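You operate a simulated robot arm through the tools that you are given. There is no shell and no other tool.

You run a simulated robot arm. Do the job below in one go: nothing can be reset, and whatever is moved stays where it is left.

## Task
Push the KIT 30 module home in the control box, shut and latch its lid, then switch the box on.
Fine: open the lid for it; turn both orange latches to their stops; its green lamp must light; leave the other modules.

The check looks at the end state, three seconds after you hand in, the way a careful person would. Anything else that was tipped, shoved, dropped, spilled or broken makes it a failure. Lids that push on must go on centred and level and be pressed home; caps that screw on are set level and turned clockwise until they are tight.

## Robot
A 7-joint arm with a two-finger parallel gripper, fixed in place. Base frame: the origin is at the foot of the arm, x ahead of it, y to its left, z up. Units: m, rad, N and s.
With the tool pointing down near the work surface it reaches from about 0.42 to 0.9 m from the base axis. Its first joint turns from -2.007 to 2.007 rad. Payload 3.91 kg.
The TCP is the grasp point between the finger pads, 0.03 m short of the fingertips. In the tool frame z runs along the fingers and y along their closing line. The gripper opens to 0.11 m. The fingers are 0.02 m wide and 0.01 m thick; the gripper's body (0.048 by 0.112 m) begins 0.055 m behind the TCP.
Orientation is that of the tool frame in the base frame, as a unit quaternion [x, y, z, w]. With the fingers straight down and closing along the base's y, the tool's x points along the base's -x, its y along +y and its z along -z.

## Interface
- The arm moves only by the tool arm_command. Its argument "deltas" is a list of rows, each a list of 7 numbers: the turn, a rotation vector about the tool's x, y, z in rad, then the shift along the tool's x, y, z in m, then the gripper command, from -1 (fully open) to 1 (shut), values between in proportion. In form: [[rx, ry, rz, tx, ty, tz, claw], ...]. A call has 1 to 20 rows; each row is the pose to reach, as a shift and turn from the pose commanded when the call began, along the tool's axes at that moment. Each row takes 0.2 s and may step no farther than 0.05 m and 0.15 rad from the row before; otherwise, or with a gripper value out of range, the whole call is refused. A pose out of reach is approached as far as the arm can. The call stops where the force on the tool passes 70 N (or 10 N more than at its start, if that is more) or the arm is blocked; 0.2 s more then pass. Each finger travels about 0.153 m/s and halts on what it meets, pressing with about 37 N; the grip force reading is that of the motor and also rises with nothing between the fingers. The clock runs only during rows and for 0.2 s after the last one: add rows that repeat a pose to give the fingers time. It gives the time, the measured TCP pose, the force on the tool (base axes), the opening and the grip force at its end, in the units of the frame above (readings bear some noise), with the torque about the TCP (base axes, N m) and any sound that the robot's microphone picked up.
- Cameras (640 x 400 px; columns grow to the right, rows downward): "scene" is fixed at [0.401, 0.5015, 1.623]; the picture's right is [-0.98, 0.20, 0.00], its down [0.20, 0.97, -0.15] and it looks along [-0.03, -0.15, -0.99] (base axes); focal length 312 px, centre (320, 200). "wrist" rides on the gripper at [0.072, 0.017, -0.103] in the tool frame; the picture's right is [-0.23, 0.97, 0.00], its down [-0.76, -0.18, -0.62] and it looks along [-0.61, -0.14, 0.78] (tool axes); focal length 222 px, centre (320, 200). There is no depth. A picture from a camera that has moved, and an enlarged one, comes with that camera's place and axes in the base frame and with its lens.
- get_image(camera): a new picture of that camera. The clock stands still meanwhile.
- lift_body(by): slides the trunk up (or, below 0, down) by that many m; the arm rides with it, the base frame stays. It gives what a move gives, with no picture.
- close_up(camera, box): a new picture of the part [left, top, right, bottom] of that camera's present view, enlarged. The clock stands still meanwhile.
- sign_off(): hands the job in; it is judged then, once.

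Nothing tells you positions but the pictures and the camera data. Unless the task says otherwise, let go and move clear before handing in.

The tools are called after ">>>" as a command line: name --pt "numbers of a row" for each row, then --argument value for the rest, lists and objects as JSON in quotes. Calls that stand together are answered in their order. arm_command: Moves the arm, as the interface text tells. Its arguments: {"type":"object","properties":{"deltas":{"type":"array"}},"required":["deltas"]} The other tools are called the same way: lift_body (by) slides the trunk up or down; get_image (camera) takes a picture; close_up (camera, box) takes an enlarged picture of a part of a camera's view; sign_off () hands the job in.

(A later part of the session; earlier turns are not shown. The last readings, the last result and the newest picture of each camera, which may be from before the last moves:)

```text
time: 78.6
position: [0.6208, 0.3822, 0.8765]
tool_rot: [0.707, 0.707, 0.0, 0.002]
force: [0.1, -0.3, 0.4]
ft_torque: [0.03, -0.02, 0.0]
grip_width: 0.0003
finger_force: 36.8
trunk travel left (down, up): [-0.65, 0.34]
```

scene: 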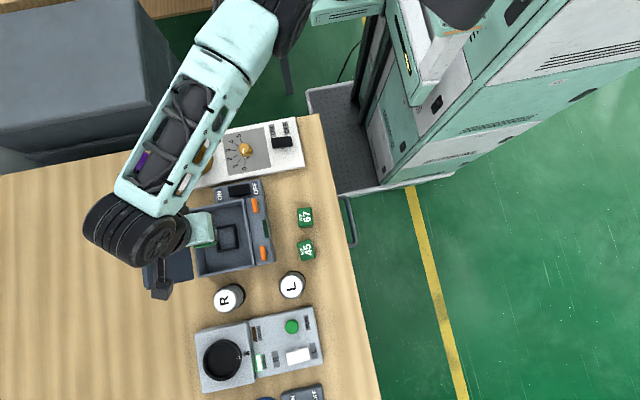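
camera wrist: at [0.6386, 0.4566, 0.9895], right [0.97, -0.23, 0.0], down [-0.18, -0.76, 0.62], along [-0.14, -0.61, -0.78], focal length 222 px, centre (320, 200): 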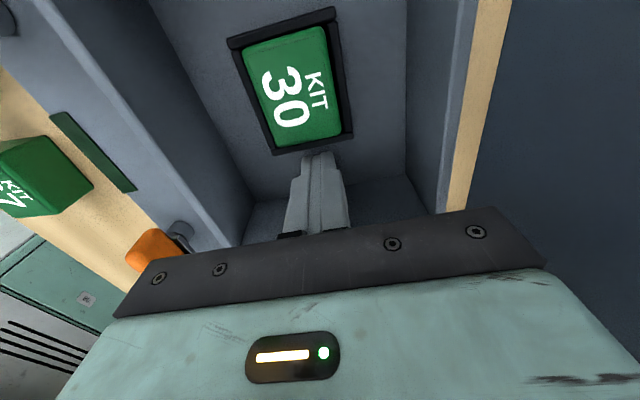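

>>> arm_command --pt "0 0 0 0 0 0.002 1" --pt "0 0 0 0 0 0.003 1" --pt "0 0 0 0 0 0.003 1"

>>> arm_command --pt "0 0 0 0 0 0.002 1" --pt "0 0 0 0 0 0.003 1" --pt "0 0 0 0 0 0.003 1"

>>> close_up --camera "wrist" --box '[220, 0, 440, 240]'

```text
time: 79.4
position: [0.6224, 0.3818, 0.876]
tool_rot: [0.707, 0.708, 0.003, 0.002]
force: [-8.2, -3.4, 27.6]
ft_torque: [-0.3, 0.28, -0.23]
grip_width: 0.0
finger_force: 37.1
trunk travel left (down, up): [-0.65, 0.34]
```

```text
time: 80.2
position: [0.6219, 0.3827, 0.8759]
tool_rot: [0.707, 0.707, 0.006, 0.0]
force: [-10.4, -6.8, 58.3]
ft_torque: [-0.74, 0.45, -0.01]
grip_width: 0.0
finger_force: 36.7
trunk travel left (down, up): [-0.65, 0.34]
```

```text
1.67 times, centred on (330, 120) of wrist
camera zoom: at [0.6387, 0.4545, 0.9803], right [0.97, -0.23, 0.01], down [-0.18, -0.77, 0.62], along [-0.13, -0.6, -0.79], focal length 370 px, centre (303, 333)
```

zoom: 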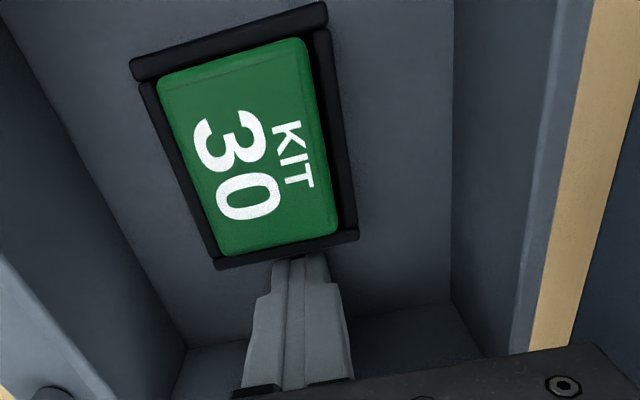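

Floor contact is at tip z≈0.846; the module's top at ≈0.878–0.880 fits a seated ~0.031 m module, but I'll press again at the centre for a better reading.

>>> arm_command --pt "0 0 0 0 0 -0.012 1" --pt "0 0 0 0 0 -0.03 1" --pt "0 0 0 0 0 -0.05 1" --pt "0 0 0 0.025 -0.001 -0.055 1" --pt "0 0 0 0.05 -0.001 -0.055 1" --pt "0 0 0 0.05 -0.001 -0.055 1"

>>> arm_command --pt "0 0 0 0 0 0.008 1" --pt "0 0 0 0 0 0.014 1" --pt "0 0 0 0 0 0.016 1" --pt "0 0 0 0 0 0.018 1" --pt "0 0 0 0 0 0.019 1" --pt "0 0 0 0 0 0.019 1"

>>> arm_command --pt "0 0 0 0 0 0.001 1" --pt "0 0 0 0 0 0.002 1" --pt "0 0 0 0 0 0.002 1"

>>> arm_command --pt "0 0 0 0 0 0.001 1" --pt "0 0 0 0 0 0.002 1" --pt "0 0 0 0 0 0.002 1"

```text
time: 81.6
position: [0.6185, 0.431, 0.9253]
tool_rot: [0.708, 0.706, 0.0, 0.002]
force: [0.1, 0.1, 0.5]
ft_torque: [-0.02, 0.02, -0.01]
grip_width: 0.0001
finger_force: 36.9
trunk travel left (down, up): [-0.65, 0.34]
```

```text
time: 83.0
position: [0.6204, 0.4314, 0.9093]
tool_rot: [0.707, 0.707, 0.003, 0.001]
force: [-2.9, -2.7, 24.9]
ft_torque: [-0.13, 0.09, 0.02]
grip_width: 0.0002
finger_force: 36.8
trunk travel left (down, up): [-0.65, 0.34]
```

```text
time: 83.8
position: [0.619, 0.4316, 0.9096]
tool_rot: [0.707, 0.707, 0.004, 0.001]
force: [-4.6, -5.1, 46.6]
ft_torque: [-0.28, 0.16, 0.03]
grip_width: 0.0
finger_force: 36.7
trunk travel left (down, up): [-0.65, 0.34]
```

```text
time: 84.6
position: [0.6193, 0.4325, 0.909]
tool_rot: [0.707, 0.707, 0.006, 0.001]
force: [-5.0, -7.3, 53.2]
ft_torque: [-0.38, 0.17, 0.03]
grip_width: 0.0
finger_force: 37.2
trunk travel left (down, up): [-0.65, 0.34]
```

The module top is rigid at z≈0.879 (25–53 N, no give), consistent with being fully seated. Now I'll rise and retrace the path to re-grip the lid's knob and lower the lid under control.

>>> arm_command --pt "0 0 0 0 0 -0.03 1" --pt "0 0 0 0 0 -0.075 0.5" --pt "0 0 0 0 0 -0.12 -0.2" --pt "0 0 0 -0.03 -0.02 -0.15 -0.2" --pt "0 0 0 -0.06 -0.04 -0.18 -0.2" --pt "0 0 0 -0.085 -0.06 -0.21 -0.2" --pt "0 0 0 -0.109 -0.0736 -0.24 -0.2" --pt "0 0 0 -0.109 -0.0736 -0.256 -0.2" --pt "0 0 0 -0.109 -0.0736 -0.256 -0.2"

>>> close_up --camera "scene" --box '[120, 150, 320, 300]'

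>>> close_up --camera "scene" --box '[200, 200, 260, 260]'

```text
time: 86.6
position: [0.5472, 0.3231, 1.1577]
tool_rot: [0.707, 0.707, 0.0, 0.001]
force: [0.2, 0.1, -0.6]
ft_torque: [0.01, 0.03, 0.02]
grip_width: 0.066
finger_force: 0.1
trunk travel left (down, up): [-0.65, 0.34]
```

```text
2.67 times, centred on (220, 225) of scene
camera zoom: at [0.401, 0.5015, 1.623], right [-0.98, 0.2, 0.0], down [0.2, 0.97, -0.15], along [-0.03, -0.15, -0.99], focal length 831 px, centre (587, 133)
```

zoom: 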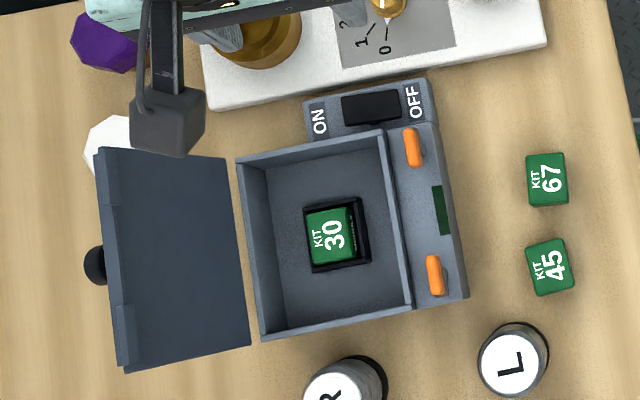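

```text
6.67 times, centred on (230, 230) of scene
camera zoom: at [0.401, 0.5015, 1.623], right [-0.98, 0.2, 0.0], down [0.2, 0.97, -0.15], along [-0.03, -0.15, -0.99], focal length 2078 px, centre (920, 0)
```

zoom: 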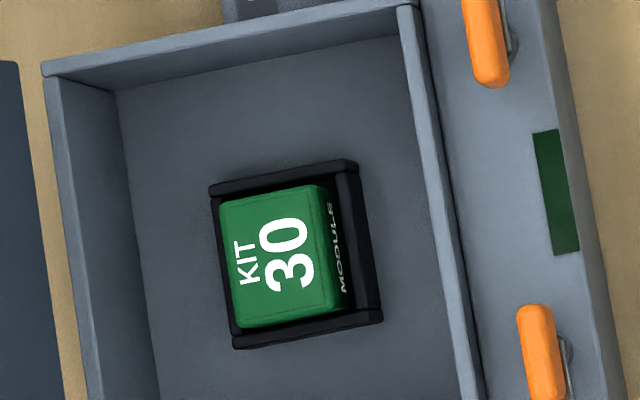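

The module is seated neatly in its frame. I'll retrace to the knob: tilt first, then roll around with the open lid.

>>> arm_command --pt "0 0.1357 0 0 0 0 -0.3" --pt "0 0.2715 0 0 0 0 -0.3" --pt "0 0.4072 0 0 0 0 -0.3" --pt "0 0.543 0 0 0 0 -0.3" --pt "0 0.6787 0 0 0 0 -0.3" --pt "0 0.8145 0 0 0 0 -0.3" --pt "0 0.9502 0 0 0 0 -0.3" --pt "0 1.086 0 0 0 0 -0.3" --pt "0 1.2217 0 0 0 0 -0.3" --pt "0 1.2217 0 0 0 0 -0.3"

>>> arm_command --pt "0.0474 0 0.1301 0 0.0185 0 -0.3" --pt "0.0947 0 0.2603 0 0.0369 0 -0.3" --pt "0.1421 0 0.3904 0 0.0554 0 -0.3" --pt "0.1894 0 0.5206 0 0.0738 0 -0.3" --pt "0.2368 0 0.6507 0 0.0923 0 -0.3" --pt "0.2842 0 0.7809 0 0.1108 0 -0.3" --pt "0.3315 0 0.911 0 0.1292 0 -0.3" --pt "0.3789 0 1.0412 0 0.1477 0 -0.3" --pt "0.4262 0 1.1713 0 0.1662 0 -0.3" --pt "0.4736 0 1.3015 0 0.1846 0 -0.3" --pt "0.521 0 1.4316 0 0.2031 0 -0.3" --pt "0.5683 0 1.5618 0 0.2215 0 -0.3" --pt "0.6157 0 1.692 0 0.24 0 -0.3" --pt "0.6157 0 1.692 0 0.24 0 -0.3"

>>> get_image --camera "scene"

>>> get_image --camera "wrist"

```text
time: 88.8
position: [0.5455, 0.3238, 1.1582]
tool_rot: [0.579, 0.579, 0.406, -0.405]
force: [0.2, 0.5, -1.0]
ft_torque: [-0.01, -0.02, 0.01]
grip_width: 0.0716
finger_force: 0.1
trunk travel left (down, up): [-0.65, 0.34]
```

```text
time: 91.8
position: [0.7864, 0.3229, 1.1594]
tool_rot: [-0.678, -0.042, 0.201, 0.706]
force: [1.1, -0.3, 0.7]
ft_torque: [-0.01, -0.01, -0.02]
grip_width: 0.0714
finger_force: 0.0
trunk travel left (down, up): [-0.65, 0.34]
```

```text
taken
```

scene: 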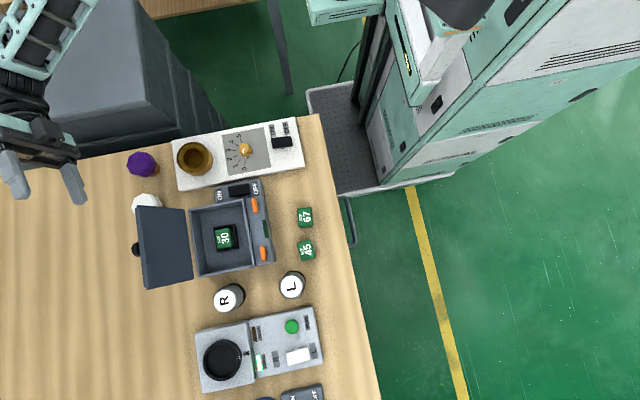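

```text
taken
camera wrist: at [0.8843, 0.2508, 1.1199], right [-0.43, -0.08, -0.9], down [-0.45, -0.85, 0.29], along [-0.78, 0.53, 0.33], focal length 222 px, centre (320, 200)
```

wrist: 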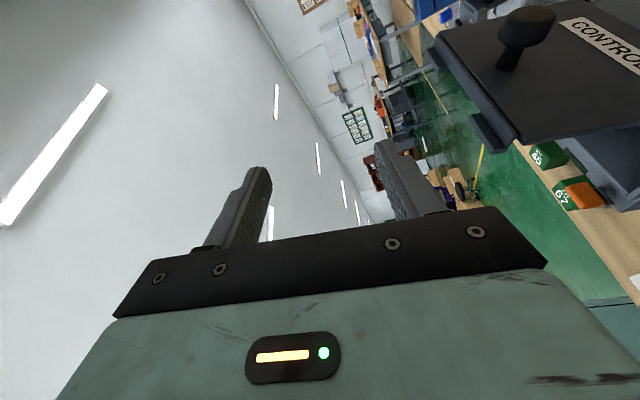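

>>> arm_command --pt "0 0 0 0.02 0.025 0 -0.3" --pt "0 0 0 0.04 0.065 0 -0.3" --pt "0 0 0 0.0406 0.11 0 -0.3" --pt "0 0 0 0.0406 0.15 0.005 -0.3" --pt "0 0 0 0.0406 0.1586 0.03 -0.3" --pt "0 0 0 0.0406 0.1586 0.058 -0.3" --pt "0 0 0 0.0406 0.1586 0.0842 -0.3" --pt "0 0 0 0.0406 0.1586 0.0842 -0.3"

>>> get_image --camera "wrist"

```text
time: 93.6
position: [0.7584, 0.4164, 0.9999]
tool_rot: [-0.679, -0.043, 0.201, 0.705]
force: [0.2, -0.2, 0.4]
ft_torque: [-0.01, 0.01, 0.0]
grip_width: 0.0713
finger_force: 0.1
trunk travel left (down, up): [-0.65, 0.34]
```

```text
taken
camera wrist: at [0.857, 0.3445, 0.961], right [-0.43, -0.08, -0.9], down [-0.45, -0.85, 0.29], along [-0.78, 0.53, 0.33], focal length 222 px, centre (320, 200)
```

wrist: 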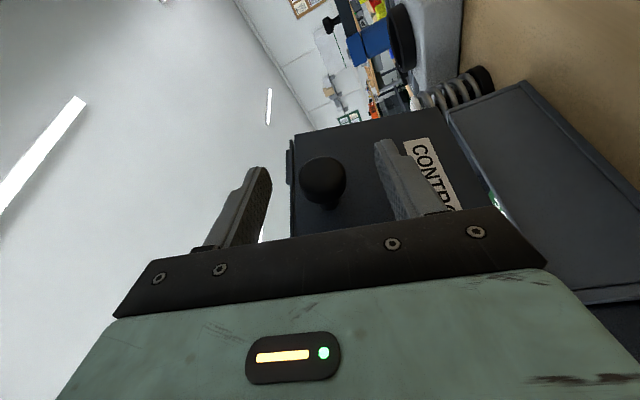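

Straddling the knob again. Closing on it.

>>> arm_command --pt "0 0 0 0 0 0 0.2" --pt "0 0 0 0 0 0 0.6" --pt "0 0 0 0 0 0 1" --pt "0 0 0 0 0 0 1" --pt "0 0 0 0 0 0 1"

>>> get_image --camera "wrist"

```text
time: 94.8
position: [0.7585, 0.4172, 0.9995]
tool_rot: [-0.679, -0.043, 0.202, 0.705]
force: [-1.8, 1.0, -2.8]
ft_torque: [-0.04, -0.1, 0.0]
grip_width: 0.0288
finger_force: 44.7
trunk travel left (down, up): [-0.65, 0.34]
```

```text
taken
camera wrist: at [0.8569, 0.3445, 0.9606], right [-0.43, -0.08, -0.9], down [-0.45, -0.85, 0.29], along [-0.78, 0.53, 0.33], focal length 222 px, centre (320, 200)
```

wrist: 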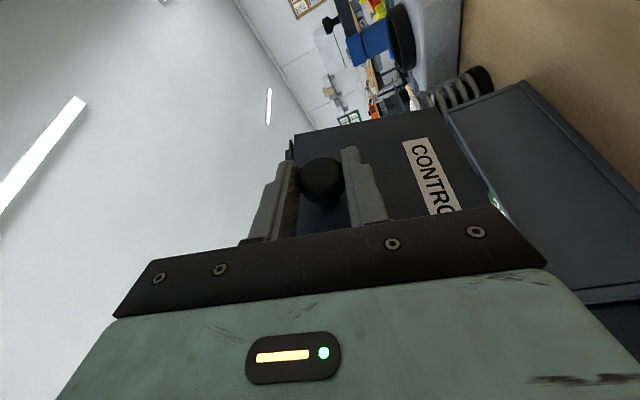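

Gripped with almost no load; the fit puts the hinge at (0.6926, 0.900). Lowering the lid along the arc, first to about 47°.

>>> arm_command --pt "-0.0479 0 -0.1316 -0.0151 -0.0048 0.0054 1" --pt "-0.0958 0 -0.2632 -0.0307 -0.0072 0.0111 1" --pt "-0.1437 0 -0.3948 -0.0464 -0.0073 0.0169 1" --pt "-0.1916 0 -0.5264 -0.0619 -0.005 0.0225 1" --pt "-0.2395 0 -0.658 -0.077 -0.0005 0.028 1" --pt "-0.2874 0 -0.7896 -0.0914 0.0062 0.0332 1" --pt "-0.3353 0 -0.9212 -0.1048 0.015 0.0381 1" --pt "-0.3353 0 -0.9212 -0.1048 0.015 0.0381 1"

>>> get_image --camera "scene"

```text
time: 96.6
position: [0.6456, 0.4153, 1.0122]
tool_rot: [0.693, 0.371, 0.142, -0.602]
force: [-7.6, -3.4, 15.0]
ft_torque: [0.08, 0.09, 0.38]
grip_width: 0.0289
finger_force: 44.9
trunk travel left (down, up): [-0.65, 0.34]
```

```text
taken
```

scene: 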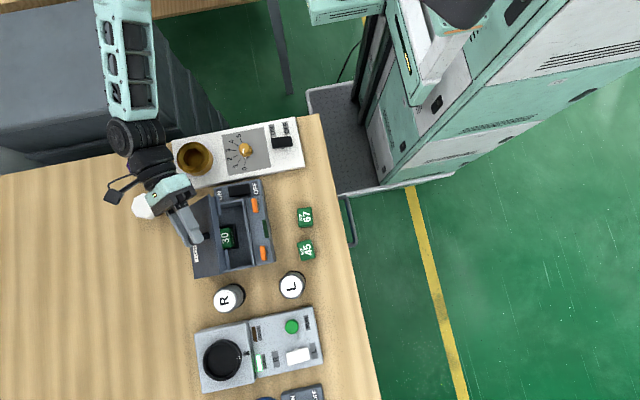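

>>> arm_command --pt "-0.0479 0 -0.1316 -0.0151 -0.0046 0.0055 1" --pt "-0.0958 0 -0.2632 -0.0307 -0.007 0.0112 1" --pt "-0.1437 0 -0.3948 -0.0464 -0.0072 0.0169 1" --pt "-0.1916 0 -0.5264 -0.062 -0.0048 0.0226 1" --pt "-0.2394 0 -0.658 -0.0771 -0.0004 0.0281 1" --pt "-0.2633 0 -0.7238 -0.0844 0.0028 0.0308 1" --pt "-0.2804 0 -0.7708 -0.0895 0.0053 0.0326 1" --pt "-0.2804 0 -0.7708 -0.0895 0.0053 0.0326 1"

>>> close_up --camera "scene" --box '[160, 150, 320, 290]'

>>> get_image --camera "wrist"

```text
time: 98.4
position: [0.5803, 0.416, 0.9453]
tool_rot: [0.577, 0.581, 0.406, -0.406]
force: [-23.5, -5.8, 9.2]
ft_torque: [0.35, 0.5, 0.32]
grip_width: 0.0292
finger_force: 44.8
trunk travel left (down, up): [-0.65, 0.34]
```

```text
2.86 times, centred on (240, 220) of scene
camera zoom: at [0.401, 0.5015, 1.623], right [-0.98, 0.2, 0.0], down [0.2, 0.97, -0.15], along [-0.03, -0.15, -0.99], focal length 890 px, centre (549, 143)
```

zoom: 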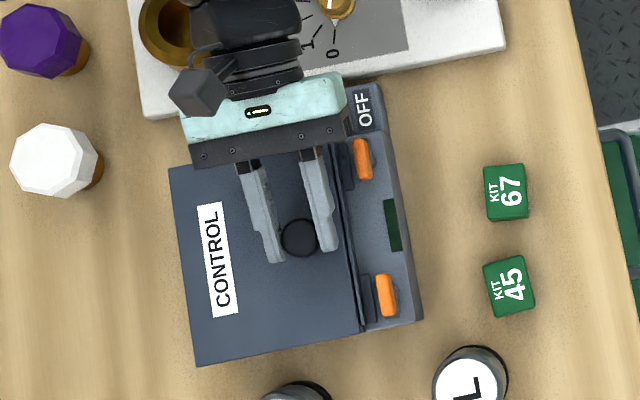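

```text
taken
camera wrist: at [0.5978, 0.3437, 1.0489], right [0.97, -0.07, -0.21], down [-0.17, -0.85, -0.51], along [-0.14, 0.53, -0.84], focal length 222 px, centre (320, 200)
```

wrist: 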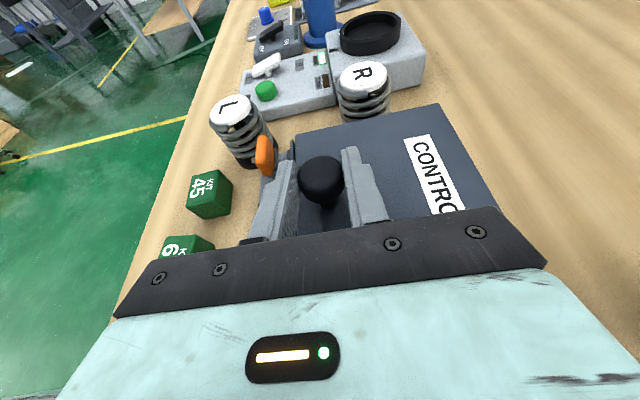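

The lid is down. I'll release the knob, back off and inspect the seam.

>>> arm_command --pt "0 0 0 0 0 0 0.5" --pt "0 0 0 0 0 0 0.0" --pt "0 0 0 0 0 0 -0.3" --pt "0 0 0 0.002 0 -0.03 -0.3" --pt "0 0 0 0.005 0 -0.065 -0.3" --pt "0 0 0 0.04 0 -0.08 -0.3" --pt "0 0 0 0.08 0 -0.08 -0.3" --pt "0 0 0 0.12 0 -0.08 -0.3" --pt "0 0 0 0.12 0 -0.08 -0.3"

>>> arm_command --pt "0 -0.1357 0 0 0 0 -0.3" --pt "0 -0.2715 0 0 0 0 -0.3" --pt "0 -0.4072 0 0 0 0 -0.3" --pt "0 -0.543 0 0 0 0 -0.3" --pt "0 -0.6787 0 0 0 0 -0.3" --pt "0 -0.8145 0 0 0 0 -0.3" --pt "0 -0.9502 0 0 0 0 -0.3" --pt "0 -1.086 0 0 0 0 -0.3" --pt "0 -1.2217 0 0 0 0 -0.3" --pt "0 -1.2217 0 0 0 0 -0.3"

>>> get_image --camera "wrist"

>>> get_image --camera "scene"

```text
time: 100.4
position: [0.5836, 0.3861, 1.083]
tool_rot: [0.579, 0.579, 0.406, -0.405]
force: [0.1, -0.2, 0.4]
ft_torque: [-0.02, -0.03, 0.02]
grip_width: 0.0713
finger_force: 0.0
trunk travel left (down, up): [-0.65, 0.34]
```

```text
time: 102.6
position: [0.5818, 0.382, 1.0848]
tool_rot: [0.708, 0.707, 0.0, 0.003]
force: [0.4, 0.9, 0.3]
ft_torque: [0.0, 0.02, -0.02]
grip_width: 0.0716
finger_force: 0.1
trunk travel left (down, up): [-0.65, 0.34]
```

```text
taken
camera wrist: at [0.5996, 0.4548, 1.1876], right [0.97, -0.23, 0.0], down [-0.18, -0.76, 0.62], along [-0.14, -0.61, -0.78], focal length 222 px, centre (320, 200)
```

wrist: 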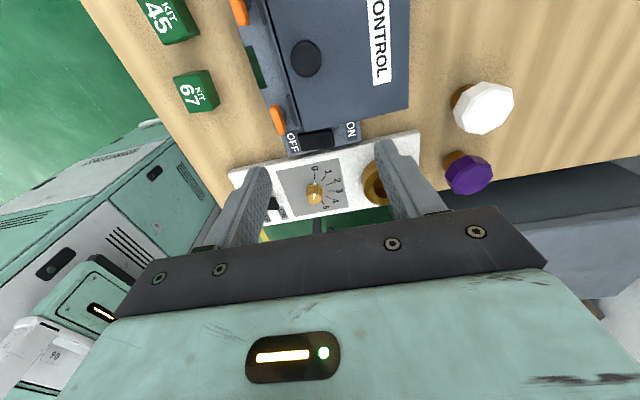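

```text
taken
```

scene: 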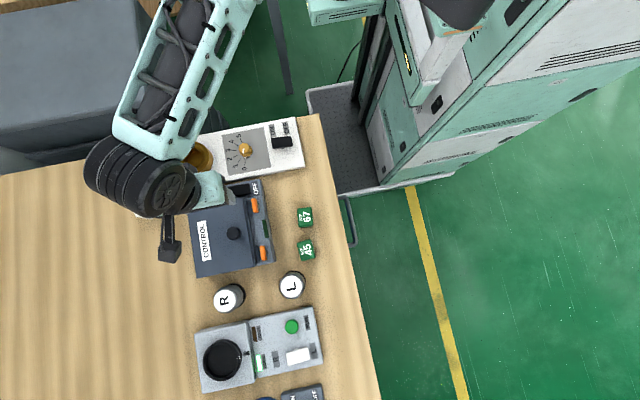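

The lid is shut. I'll look closely at the two latches.

>>> close_up --camera "wrist" --box '[215, 0, 345, 160]'

>>> close_up --camera "wrist" --box '[250, 80, 310, 140]'

>>> close_up --camera "scene" --box '[240, 185, 280, 270]'

```text
2.50 times, centred on (280, 80) of wrist
camera zoom: at [0.5996, 0.4548, 1.1876], right [0.97, -0.23, 0.0], down [-0.18, -0.76, 0.62], along [-0.14, -0.61, -0.78], focal length 555 px, centre (420, 500)
```

zoom: 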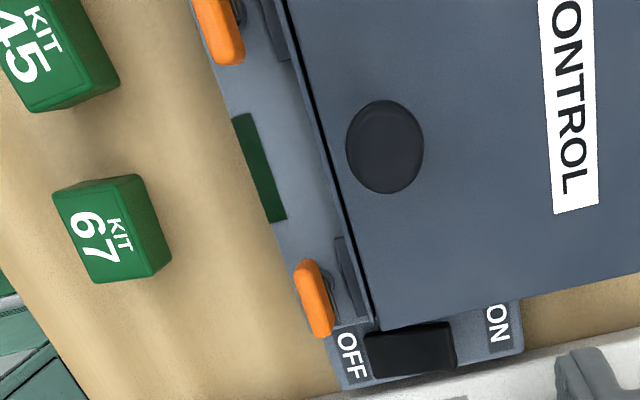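

```text
6.67 times, centred on (280, 110) of wrist
camera zoom: at [0.5996, 0.4548, 1.1876], right [0.97, -0.23, 0.0], down [-0.18, -0.76, 0.62], along [-0.14, -0.61, -0.78], focal length 1481 px, centre (587, 800)
```

zoom: 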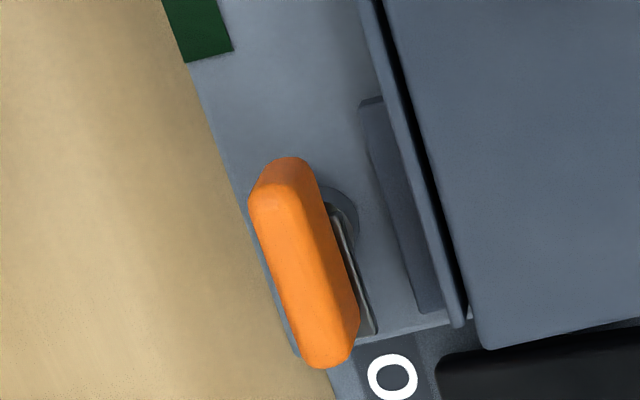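

```text
4.71 times, centred on (260, 228) of scene
camera zoom: at [0.401, 0.5015, 1.623], right [-0.98, 0.2, 0.0], down [0.2, 0.97, -0.15], along [-0.03, -0.15, -0.99], focal length 1467 px, centre (602, 71)
```

zoom: 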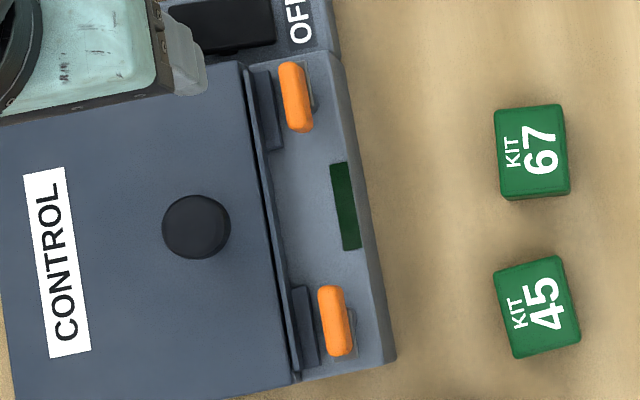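

Each latch is an orange handle about 0.035 long, with its pivot under its middle (A near (0.527, 0.378), B near (0.527, 0.487), tops near z 0.9175), and a metal tongue beneath. I'll get a closer oblique view before turning.

>>> arm_command --pt "0 0 0 0.02 -0.025 0.02 -0.3" --pt "0 0 0 0.04 -0.05 0.04 -0.3" --pt "0 0 0 0.06 -0.075 0.07 -0.3" --pt "0 0 0 0.075 -0.09 0.1 -0.3" --pt "0 0 0 0.075 -0.09 0.1 -0.3"

>>> get_image --camera "wrist"

>>> close_up --camera "wrist" --box '[290, 20, 410, 160]'

```text
time: 103.8
position: [0.492, 0.4598, 0.9862]
tool_rot: [0.708, 0.706, 0.0, 0.0]
force: [0.0, 0.3, 0.1]
ft_torque: [0.03, 0.01, -0.02]
grip_width: 0.0713
finger_force: 0.1
trunk travel left (down, up): [-0.65, 0.34]
```

```text
taken
camera wrist: at [0.5112, 0.5328, 1.0894], right [0.97, -0.23, 0.0], down [-0.18, -0.76, 0.62], along [-0.14, -0.61, -0.78], focal length 222 px, centre (320, 200)
```

wrist: 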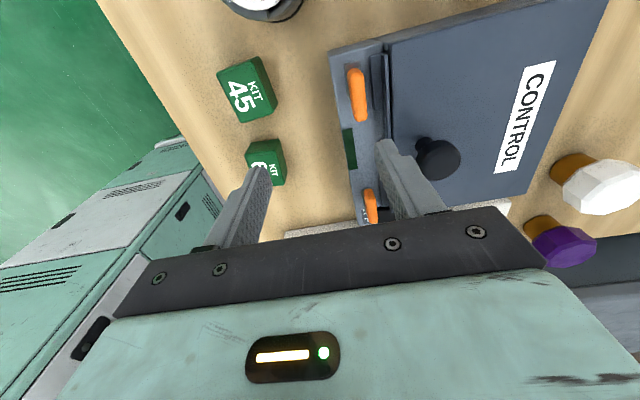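

```text
2.86 times, centred on (350, 90) of wrist
camera zoom: at [0.5112, 0.5328, 1.0894], right [0.97, -0.23, 0.0], down [-0.18, -0.76, 0.62], along [-0.14, -0.61, -0.78], focal length 635 px, centre (234, 514)
```

zoom: 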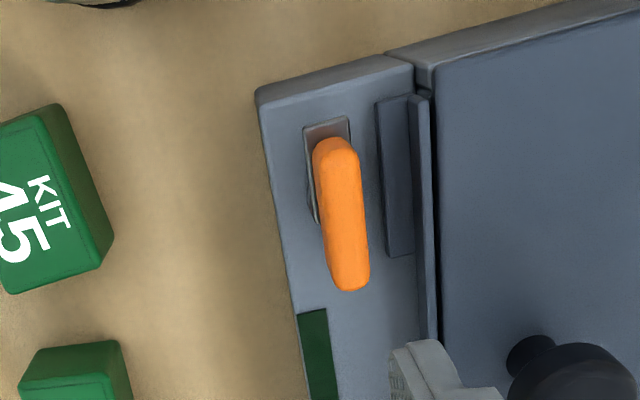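

Latch B's tongue points to +y (A's to −y), so A should turn counter-clockwise seen from above and B clockwise to swing over the lid's lugs. Going over latch A.

>>> arm_command --pt "0 0 0 -0.03 0.012 0 0.1" --pt "0 0 0 -0.06 0.025 0 0.3" --pt "0 0 0 -0.0821 0.0354 0.011 0.36" --pt "0 0 0 -0.0821 0.0354 0.011 0.36"

>>> get_image --camera "wrist"

>>> close_up --camera "wrist" --box '[270, 90, 370, 190]'

>>> close_up --camera "scene" --box '[230, 175, 290, 270]'

```text
time: 104.8
position: [0.5257, 0.3755, 0.9756]
tool_rot: [0.707, 0.707, 0.001, 0.001]
force: [-0.2, -0.5, -0.6]
ft_torque: [-0.01, 0.01, 0.01]
grip_width: 0.0351
finger_force: 0.0
trunk travel left (down, up): [-0.65, 0.34]
```

```text
taken
camera wrist: at [0.5433, 0.4491, 1.0794], right [0.97, -0.23, 0.0], down [-0.18, -0.76, 0.62], along [-0.14, -0.61, -0.78], focal length 222 px, centre (320, 200)
```

wrist: 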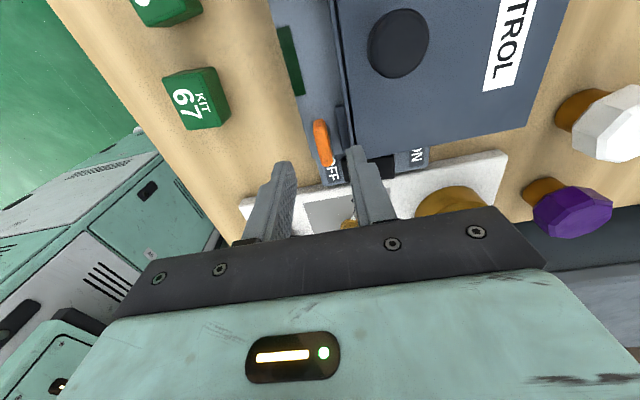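

```text
4.00 times, centred on (320, 140) of wrist
camera zoom: at [0.5433, 0.4491, 1.0794], right [0.97, -0.23, 0.0], down [-0.18, -0.76, 0.62], along [-0.14, -0.61, -0.78], focal length 888 px, centre (320, 440)
```

zoom: 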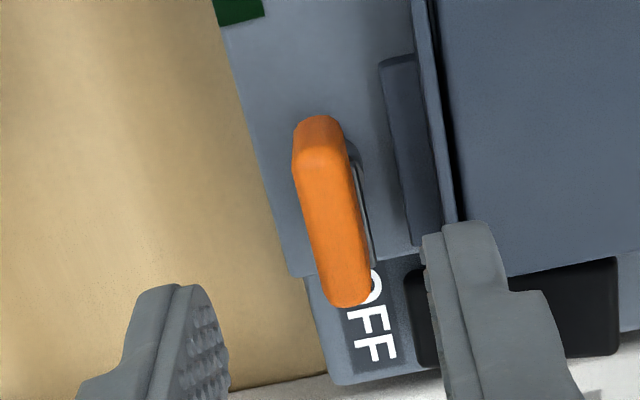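

```text
4.21 times, centred on (260, 222) of scene
camera zoom: at [0.401, 0.5015, 1.623], right [-0.98, 0.2, 0.0], down [0.2, 0.97, -0.15], along [-0.03, -0.15, -0.99], focal length 1312 px, centre (573, 105)
```

zoom: 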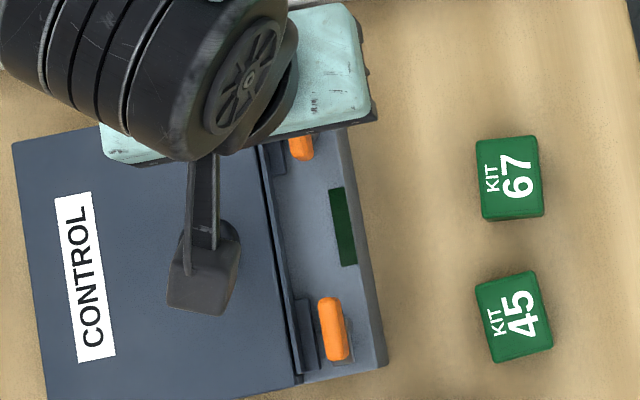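

Descending over latch A with a narrow opening.

>>> arm_command --pt "0 0 0 0.0005 0.0012 0.01 0.56" --pt "0 0 0 0.0005 0.0012 0.02 0.56" --pt "0 0 0 0.0005 0.0012 0.03 0.56" --pt "0 0 0 0.0005 0.0012 0.0385 0.56" --pt "0 0 0 0.0005 0.0012 0.0385 0.56"

>>> close_up --camera "wrist" --box '[270, 100, 370, 200]'

```text
time: 106.0
position: [0.5277, 0.3753, 0.9361]
tool_rot: [0.707, 0.707, 0.003, 0.002]
force: [-0.9, -3.8, 20.6]
ft_torque: [-0.09, -0.42, -0.09]
grip_width: 0.0238
finger_force: 0.0
trunk travel left (down, up): [-0.65, 0.34]
```

```text
4.00 times, centred on (320, 150) of wrist
camera zoom: at [0.5455, 0.448, 1.0412], right [0.97, -0.23, 0.0], down [-0.18, -0.76, 0.62], along [-0.14, -0.61, -0.78], focal length 888 px, centre (320, 400)
```

zoom: 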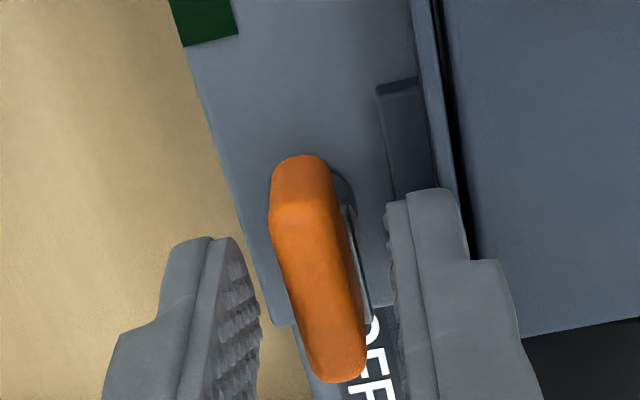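

The outer side of the +x finger touched the lid's front lip (z≈0.906). I'll lift, narrow the opening and come down again.

>>> arm_command --pt "0 0 0 0 0 -0.006 0.56" --pt "0 0 0 0 0 -0.006 0.655" --pt "0 0 0 0 0 -0.006 0.655" --pt "0 0 0 0 0 -0.002 0.655" --pt "0 0 0 0 0 0.002 0.655" --pt "0 0 0 0 0 0.002 0.655"

>>> close_up --camera "wrist" --box '[270, 100, 370, 200]'

```text
time: 107.4
position: [0.5279, 0.3738, 0.9318]
tool_rot: [0.707, 0.707, 0.001, 0.001]
force: [0.0, -0.2, -0.2]
ft_torque: [-0.01, -0.01, -0.04]
grip_width: 0.0191
finger_force: 0.0
trunk travel left (down, up): [-0.65, 0.34]
```

```text
4.00 times, centred on (320, 150) of wrist
camera zoom: at [0.546, 0.4478, 1.0362], right [0.97, -0.23, 0.0], down [-0.18, -0.76, 0.62], along [-0.14, -0.61, -0.78], focal length 888 px, centre (320, 400)
```

zoom: 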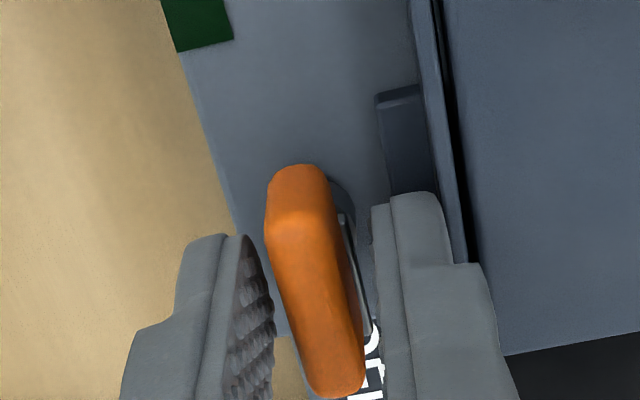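

Clear now, and well centred. Gripping latch A and starting the counter-clockwise turn.

>>> arm_command --pt "0 0 0 0 0 0 1" --pt "0 0 0 0 0 0 1" --pt "0 0 0 0 0 0 1"

>>> arm_command --pt "0 0 -0.08 0 0 0 1" --pt "0 0 -0.16 0 0 0 1" --pt "0 0 -0.24 0 0 0 1" --pt "0 0 -0.32 0 0 0 1"

>>> close_up --camera "wrist" --box '[270, 100, 370, 200]'

```text
time: 108.2
position: [0.5276, 0.3746, 0.9335]
tool_rot: [0.707, 0.707, -0.001, 0.001]
force: [-2.5, -0.7, -0.8]
ft_torque: [0.23, 0.31, -0.01]
grip_width: 0.0101
finger_force: 44.9
trunk travel left (down, up): [-0.65, 0.34]
```

```text
time: 109.2
position: [0.5281, 0.3742, 0.9315]
tool_rot: [0.584, 0.811, 0.0, 0.001]
force: [0.5, 2.3, -2.8]
ft_torque: [0.4, 0.35, -0.02]
grip_width: 0.0099
finger_force: 45.2
trunk travel left (down, up): [-0.65, 0.34]
```

```text
4.00 times, centred on (320, 150) of wrist
camera zoom: at [0.5221, 0.4494, 1.0361], right [1.0, 0.09, 0.0], down [0.07, -0.78, 0.62], along [0.06, -0.62, -0.78], focal length 888 px, centre (320, 400)
```

zoom: 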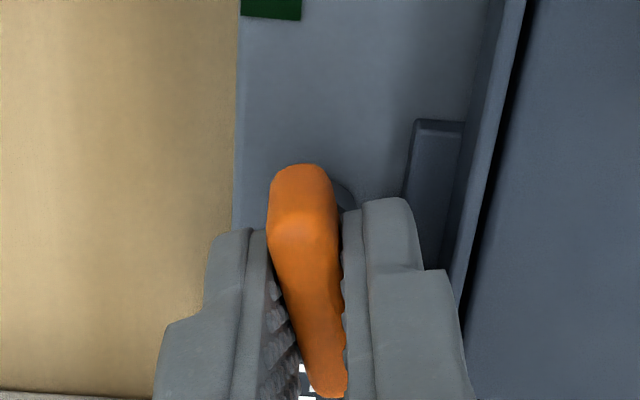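

It turns freely. Continuing to the stop.

>>> arm_command --pt "0 0 -0.1 0 0 0 1" --pt "0 0 -0.2 0 0 0 1" --pt "0 0 -0.3 0 0 0 1" --pt "0 0 -0.4 0 0 0 1" --pt "0 0 -0.5 0 0 0 1" --pt "0 0 -0.6 0 0 0 1" --pt "0 0 -0.7 0 0 0 1" --pt "0 0 -0.8 0 0 0 1" --pt "0 0 -0.9 0 0 0 1" --pt "0 0 -1.0 0 0 0 1" --pt "0 0 -1.1 0 0 0 1" --pt "0 0 -1.2 0 0 0 1"

>>> close_up --camera "wrist" --box '[250, 80, 390, 200]'

>>> close_up --camera "scene" --box '[230, 175, 290, 270]'

```text
time: 111.8
position: [0.5275, 0.375, 0.9335]
tool_rot: [0.024, 1.0, 0.001, 0.002]
force: [-5.8, 1.0, 15.2]
ft_torque: [0.03, 1.24, -0.01]
grip_width: 0.0098
finger_force: 44.9
trunk travel left (down, up): [-0.65, 0.34]
```

```text
3.33 times, centred on (320, 140) of wrist
camera zoom: at [0.4574, 0.396, 1.0359], right [0.28, 0.96, 0.0], down [0.75, -0.21, 0.63], along [0.6, -0.17, -0.78], focal length 740 px, centre (320, 400)
```

zoom: 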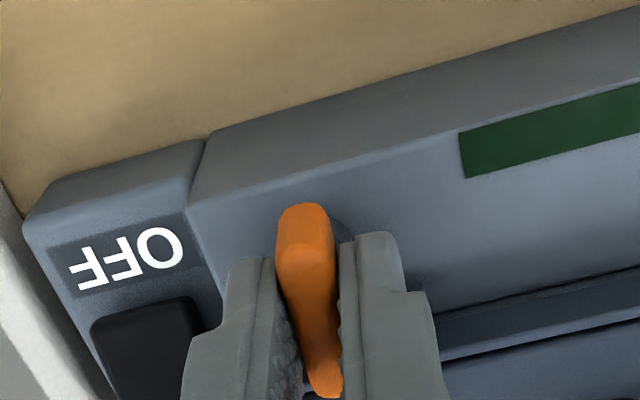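

```text
4.21 times, centred on (260, 222) of scene
camera zoom: at [0.401, 0.5015, 1.623], right [-0.98, 0.2, 0.0], down [0.2, 0.97, -0.15], along [-0.03, -0.15, -0.99], focal length 1312 px, centre (573, 105)
```

zoom: 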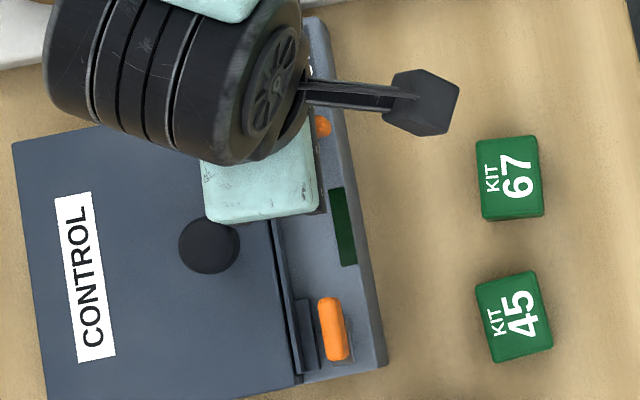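

>>> arm_command --pt "0 0 -0.05 0 0 0 1" --pt "0 0 -0.1 0 0 0 1" --pt "0 0 -0.1 0 0 0 1"

>>> arm_command --pt "0 0 -0.05 0 0 0 1" --pt "0 0 -0.1 0 0 0 1" --pt "0 0 -0.1 0 0 0 1"

>>> close_up --camera "wrist" --box '[250, 80, 390, 200]'

```text
time: 112.6
position: [0.5266, 0.3756, 0.9319]
tool_rot: [-0.024, 1.0, 0.0, 0.001]
force: [-4.6, 1.6, 20.4]
ft_torque: [0.0, 0.65, -0.93]
grip_width: 0.0103
finger_force: 45.2
trunk travel left (down, up): [-0.65, 0.34]
```

```text
time: 113.4
position: [0.5285, 0.3751, 0.932]
tool_rot: [-0.074, 0.997, -0.001, 0.002]
force: [-4.7, 2.6, 18.2]
ft_torque: [0.11, 0.16, -1.06]
grip_width: 0.0123
finger_force: 44.9
trunk travel left (down, up): [-0.65, 0.34]
```

```text
3.33 times, centred on (320, 140) of wrist
camera zoom: at [0.4553, 0.3815, 1.0354], right [0.08, 1.0, 0.0], down [0.78, -0.06, 0.63], along [0.62, -0.05, -0.78], focal length 740 px, centre (320, 400)
```

zoom: 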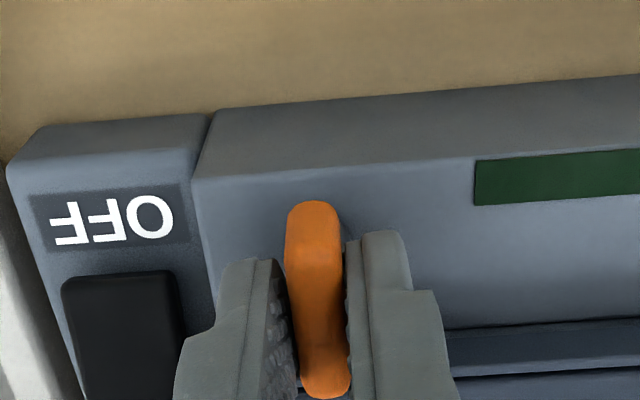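

The torque about z rose to about −1 N·m: latch A is at its stop. Releasing and lifting.

>>> arm_command --pt "0 0 0.1 0 0 0 1" --pt "0 0 0.148 0 0 0 0.6" --pt "0 0 0.148 0 0 0 0.5" --pt "0 0 0.148 0 0 -0.02 0.5" --pt "0 0 0.148 0 0 -0.05 0.5" --pt "0 0 0.148 0 0 -0.1 0.5" --pt "0 0 0.148 0.04 0 -0.1 0.5" --pt "0 0 0.148 0.04 0 -0.1 0.5"

>>> get_image --camera "wrist"

>>> close_up --camera "scene" --box '[230, 175, 290, 270]'

```text
time: 115.2
position: [0.4874, 0.3672, 1.032]
tool_rot: [0.0, 1.0, 0.0, 0.002]
force: [-0.4, -0.1, -0.7]
ft_torque: [-0.05, 0.0, 0.0]
grip_width: 0.0274
finger_force: 0.0
trunk travel left (down, up): [-0.65, 0.34]
```

```text
taken
camera wrist: at [0.4165, 0.3845, 1.1361], right [0.23, 0.97, 0.0], down [0.76, -0.18, 0.63], along [0.61, -0.14, -0.78], focal length 222 px, centre (320, 200)
```

wrist: 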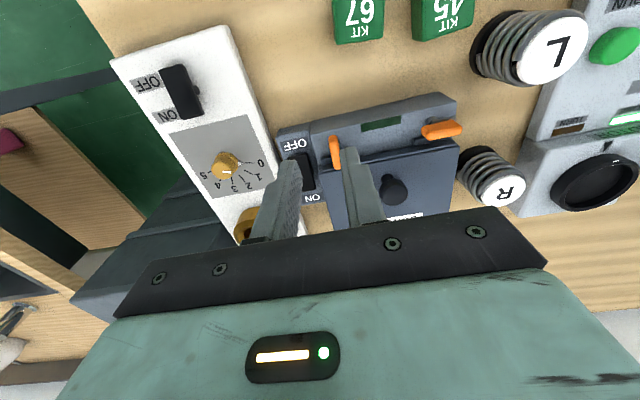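

```text
4.21 times, centred on (260, 222) of scene
camera zoom: at [0.401, 0.5015, 1.623], right [-0.98, 0.2, 0.0], down [0.2, 0.97, -0.15], along [-0.03, -0.15, -0.99], focal length 1312 px, centre (573, 105)
```

zoom: 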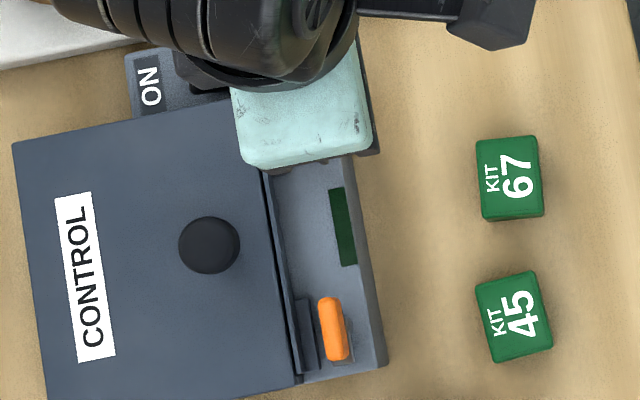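

Latch A now points across toward the lid. For latch B I'll turn the wrist the other way so that its clockwise turn ends at the standard orientation.

>>> arm_command --pt "0 0 -0.1428 0 0 0 0.5" --pt "0 0 -0.2856 0 0 0 0.5" --pt "0 0 -0.4284 0 0 0 0.5" --pt "0 0 -0.5712 0 0 0 0.5" --pt "0 0 -0.714 0 0 0 0.5" --pt "0 0 -0.8568 0 0 0 0.5" --pt "0 0 -0.9996 0 0 0 0.5" --pt "0 0 -1.1424 0 0 0 0.5" --pt "0 0 -1.2852 0 0 0 0.5" --pt "0 0 -1.428 0 0 0 0.5" --pt "0 0 -1.5708 0 0 0 0.5" --pt "0 0 -1.5708 0 0 0 0.5"

>>> get_image --camera "wrist"

>>> close_up --camera "scene" --box '[230, 175, 290, 270]'

```text
time: 117.8
position: [0.4885, 0.3701, 1.0312]
tool_rot: [0.708, -0.706, 0.001, 0.001]
force: [0.9, -0.4, 0.1]
ft_torque: [-0.02, 0.01, 0.01]
grip_width: 0.0277
finger_force: 0.0
trunk travel left (down, up): [-0.65, 0.34]
```

```text
taken
camera wrist: at [0.4725, 0.2978, 1.1353], right [-0.97, 0.22, 0.0], down [0.17, 0.76, 0.62], along [0.14, 0.61, -0.78], focal length 222 px, centre (320, 200)
```

wrist: 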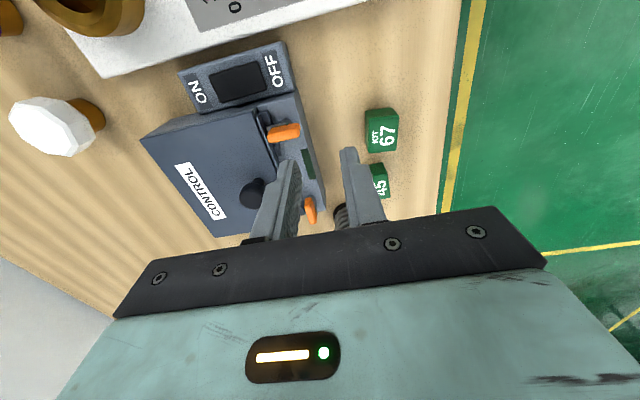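

```text
4.21 times, centred on (260, 222) of scene
camera zoom: at [0.401, 0.5015, 1.623], right [-0.98, 0.2, 0.0], down [0.2, 0.97, -0.15], along [-0.03, -0.15, -0.99], focal length 1312 px, centre (573, 105)
```

zoom: 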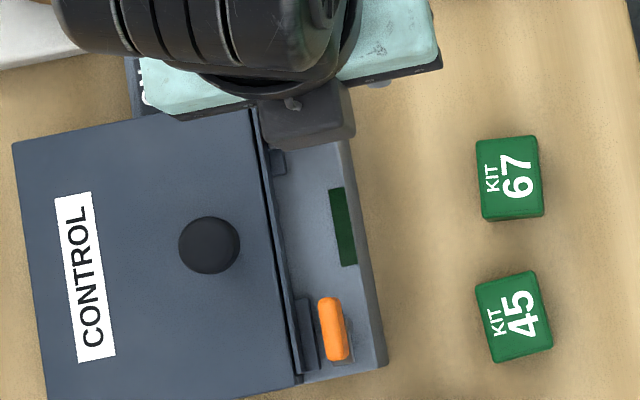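

>>> arm_command --pt "0 0 0 -0.03 -0.01 0.01 0.5" --pt "0 0 0 -0.06 -0.02 0.025 0.56" --pt "0 0 0 -0.09 -0.03 0.04 0.6" --pt "0 0 0 -0.1154 -0.0395 0.056 0.655" --pt "0 0 0 -0.1154 -0.0395 0.056 0.655"

>>> close_up --camera "wrist" --box '[260, 90, 380, 200]'

>>> close_up --camera "scene" --box '[230, 175, 290, 270]'

```text
time: 119.0
position: [0.5291, 0.4879, 0.9742]
tool_rot: [-0.707, 0.707, -0.001, 0.001]
force: [-0.2, 0.7, -1.1]
ft_torque: [0.01, 0.0, 0.01]
grip_width: 0.019
finger_force: 0.0
trunk travel left (down, up): [-0.65, 0.34]
```

```text
3.64 times, centred on (320, 145) of wrist
camera zoom: at [0.5128, 0.4151, 1.0783], right [-0.97, 0.23, 0.0], down [0.18, 0.76, 0.62], along [0.14, 0.61, -0.78], focal length 808 px, centre (320, 400)
```

zoom: 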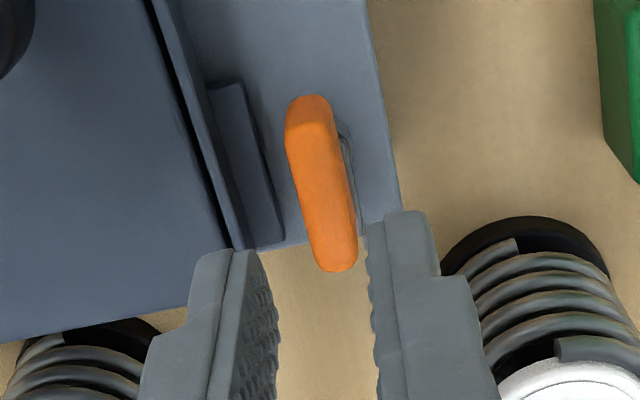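

```text
4.21 times, centred on (260, 222) of scene
camera zoom: at [0.401, 0.5015, 1.623], right [-0.98, 0.2, 0.0], down [0.2, 0.97, -0.15], along [-0.03, -0.15, -0.99], focal length 1312 px, centre (573, 105)
```

zoom: 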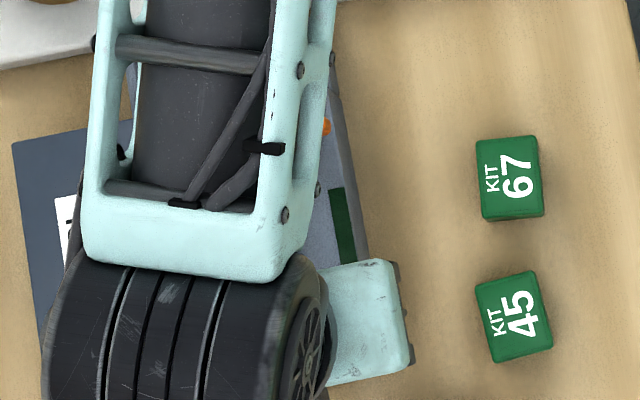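

Well aligned over latch B. Descending and gripping.

>>> arm_command --pt "0 0 0 -0.0005 0.0007 0.012 0.655" --pt "0 0 0 -0.0005 0.0007 0.024 0.655" --pt "0 0 0 -0.0005 0.0007 0.034 0.655" --pt "0 0 0 -0.0005 0.0007 0.042 0.655" --pt "0 0 0 -0.0005 0.0007 0.042 0.655"

>>> close_up --camera "wrist" --box '[260, 90, 380, 200]'

```text
time: 120.2
position: [0.5273, 0.4865, 0.9334]
tool_rot: [-0.707, 0.707, -0.001, 0.0]
force: [-0.1, 1.2, 0.6]
ft_torque: [0.03, 0.01, 0.04]
grip_width: 0.0189
finger_force: 0.1
trunk travel left (down, up): [-0.65, 0.34]
```

```text
3.64 times, centred on (320, 145) of wrist
camera zoom: at [0.512, 0.4133, 1.0375], right [-0.97, 0.23, 0.0], down [0.18, 0.76, 0.62], along [0.14, 0.61, -0.78], focal length 808 px, centre (320, 400)
```

zoom: 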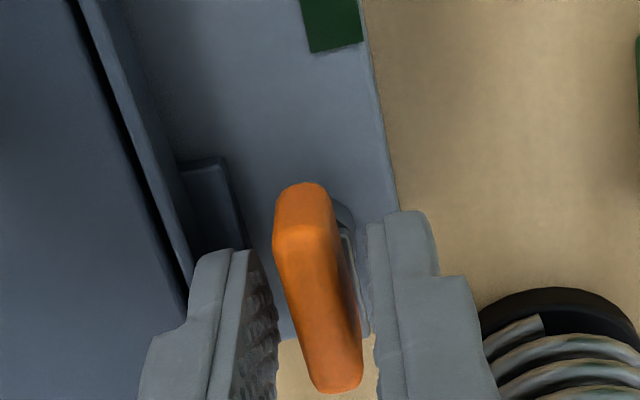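

>>> arm_command --pt "0 0 0 0 0 0 1" --pt "0 0 0 0 0 0 1" --pt "0 0 0 0 0 0 1"

>>> arm_command --pt "0 0 0.08 0 0 0 1" --pt "0 0 0.16 0 0 0 1" --pt "0 0 0.24 0 0 0 1" --pt "0 0 0.32 0 0 0 1"

```text
time: 121.0
position: [0.5279, 0.485, 0.9336]
tool_rot: [-0.707, 0.707, -0.002, -0.001]
force: [-0.8, -1.0, -0.5]
ft_torque: [0.11, 0.27, -0.01]
grip_width: 0.0096
finger_force: 45.4
trunk travel left (down, up): [-0.65, 0.34]
```

```text
time: 122.0
position: [0.5281, 0.4857, 0.9331]
tool_rot: [-0.585, 0.811, -0.002, 0.001]
force: [-0.1, -0.6, -3.5]
ft_torque: [-1.2, 0.72, -0.02]
grip_width: 0.0099
finger_force: 44.7
trunk travel left (down, up): [-0.65, 0.34]
```

>>> arm_command --pt "0 0 0.1 0 0 0 1" --pt "0 0 0.2 0 0 0 1" --pt "0 0 0.3 0 0 0 1" --pt "0 0 0.4 0 0 0 1" --pt "0 0 0.5 0 0 0 1" --pt "0 0 0.6 0 0 0 1" --pt "0 0 0.7 0 0 0 1" --pt "0 0 0.8 0 0 0 1" --pt "0 0 0.9 0 0 0 1" --pt "0 0 1.0 0 0 0 1" --pt "0 0 1.1 0 0 0 1" --pt "0 0 1.2 0 0 0 1"

>>> arm_command --pt "0 0 0.05 0 0 0 1" --pt "0 0 0.1 0 0 0 1" --pt "0 0 0.1 0 0 0 1"

>>> close_up --camera "wrist" --box '[250, 80, 390, 200]'

```text
time: 124.6
position: [0.5272, 0.4853, 0.9347]
tool_rot: [-0.024, 1.0, -0.001, 0.001]
force: [1.6, -4.1, -5.6]
ft_torque: [-0.07, 1.34, 0.0]
grip_width: 0.01
finger_force: 45.2
trunk travel left (down, up): [-0.65, 0.34]
```

```text
time: 125.4
position: [0.5274, 0.4858, 0.9345]
tool_rot: [0.023, 1.0, 0.0, 0.001]
force: [-2.1, -0.7, -8.2]
ft_torque: [0.03, -0.68, 1.02]
grip_width: 0.0102
finger_force: 44.9
trunk travel left (down, up): [-0.65, 0.34]
```

```text
3.33 times, centred on (320, 140) of wrist
camera zoom: at [0.4573, 0.506, 1.0373], right [0.27, 0.96, 0.0], down [0.75, -0.21, 0.63], along [0.6, -0.17, -0.78], focal length 740 px, centre (320, 400)
```

zoom: 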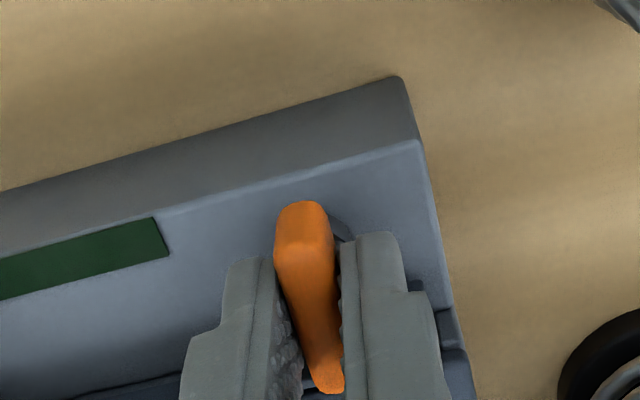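

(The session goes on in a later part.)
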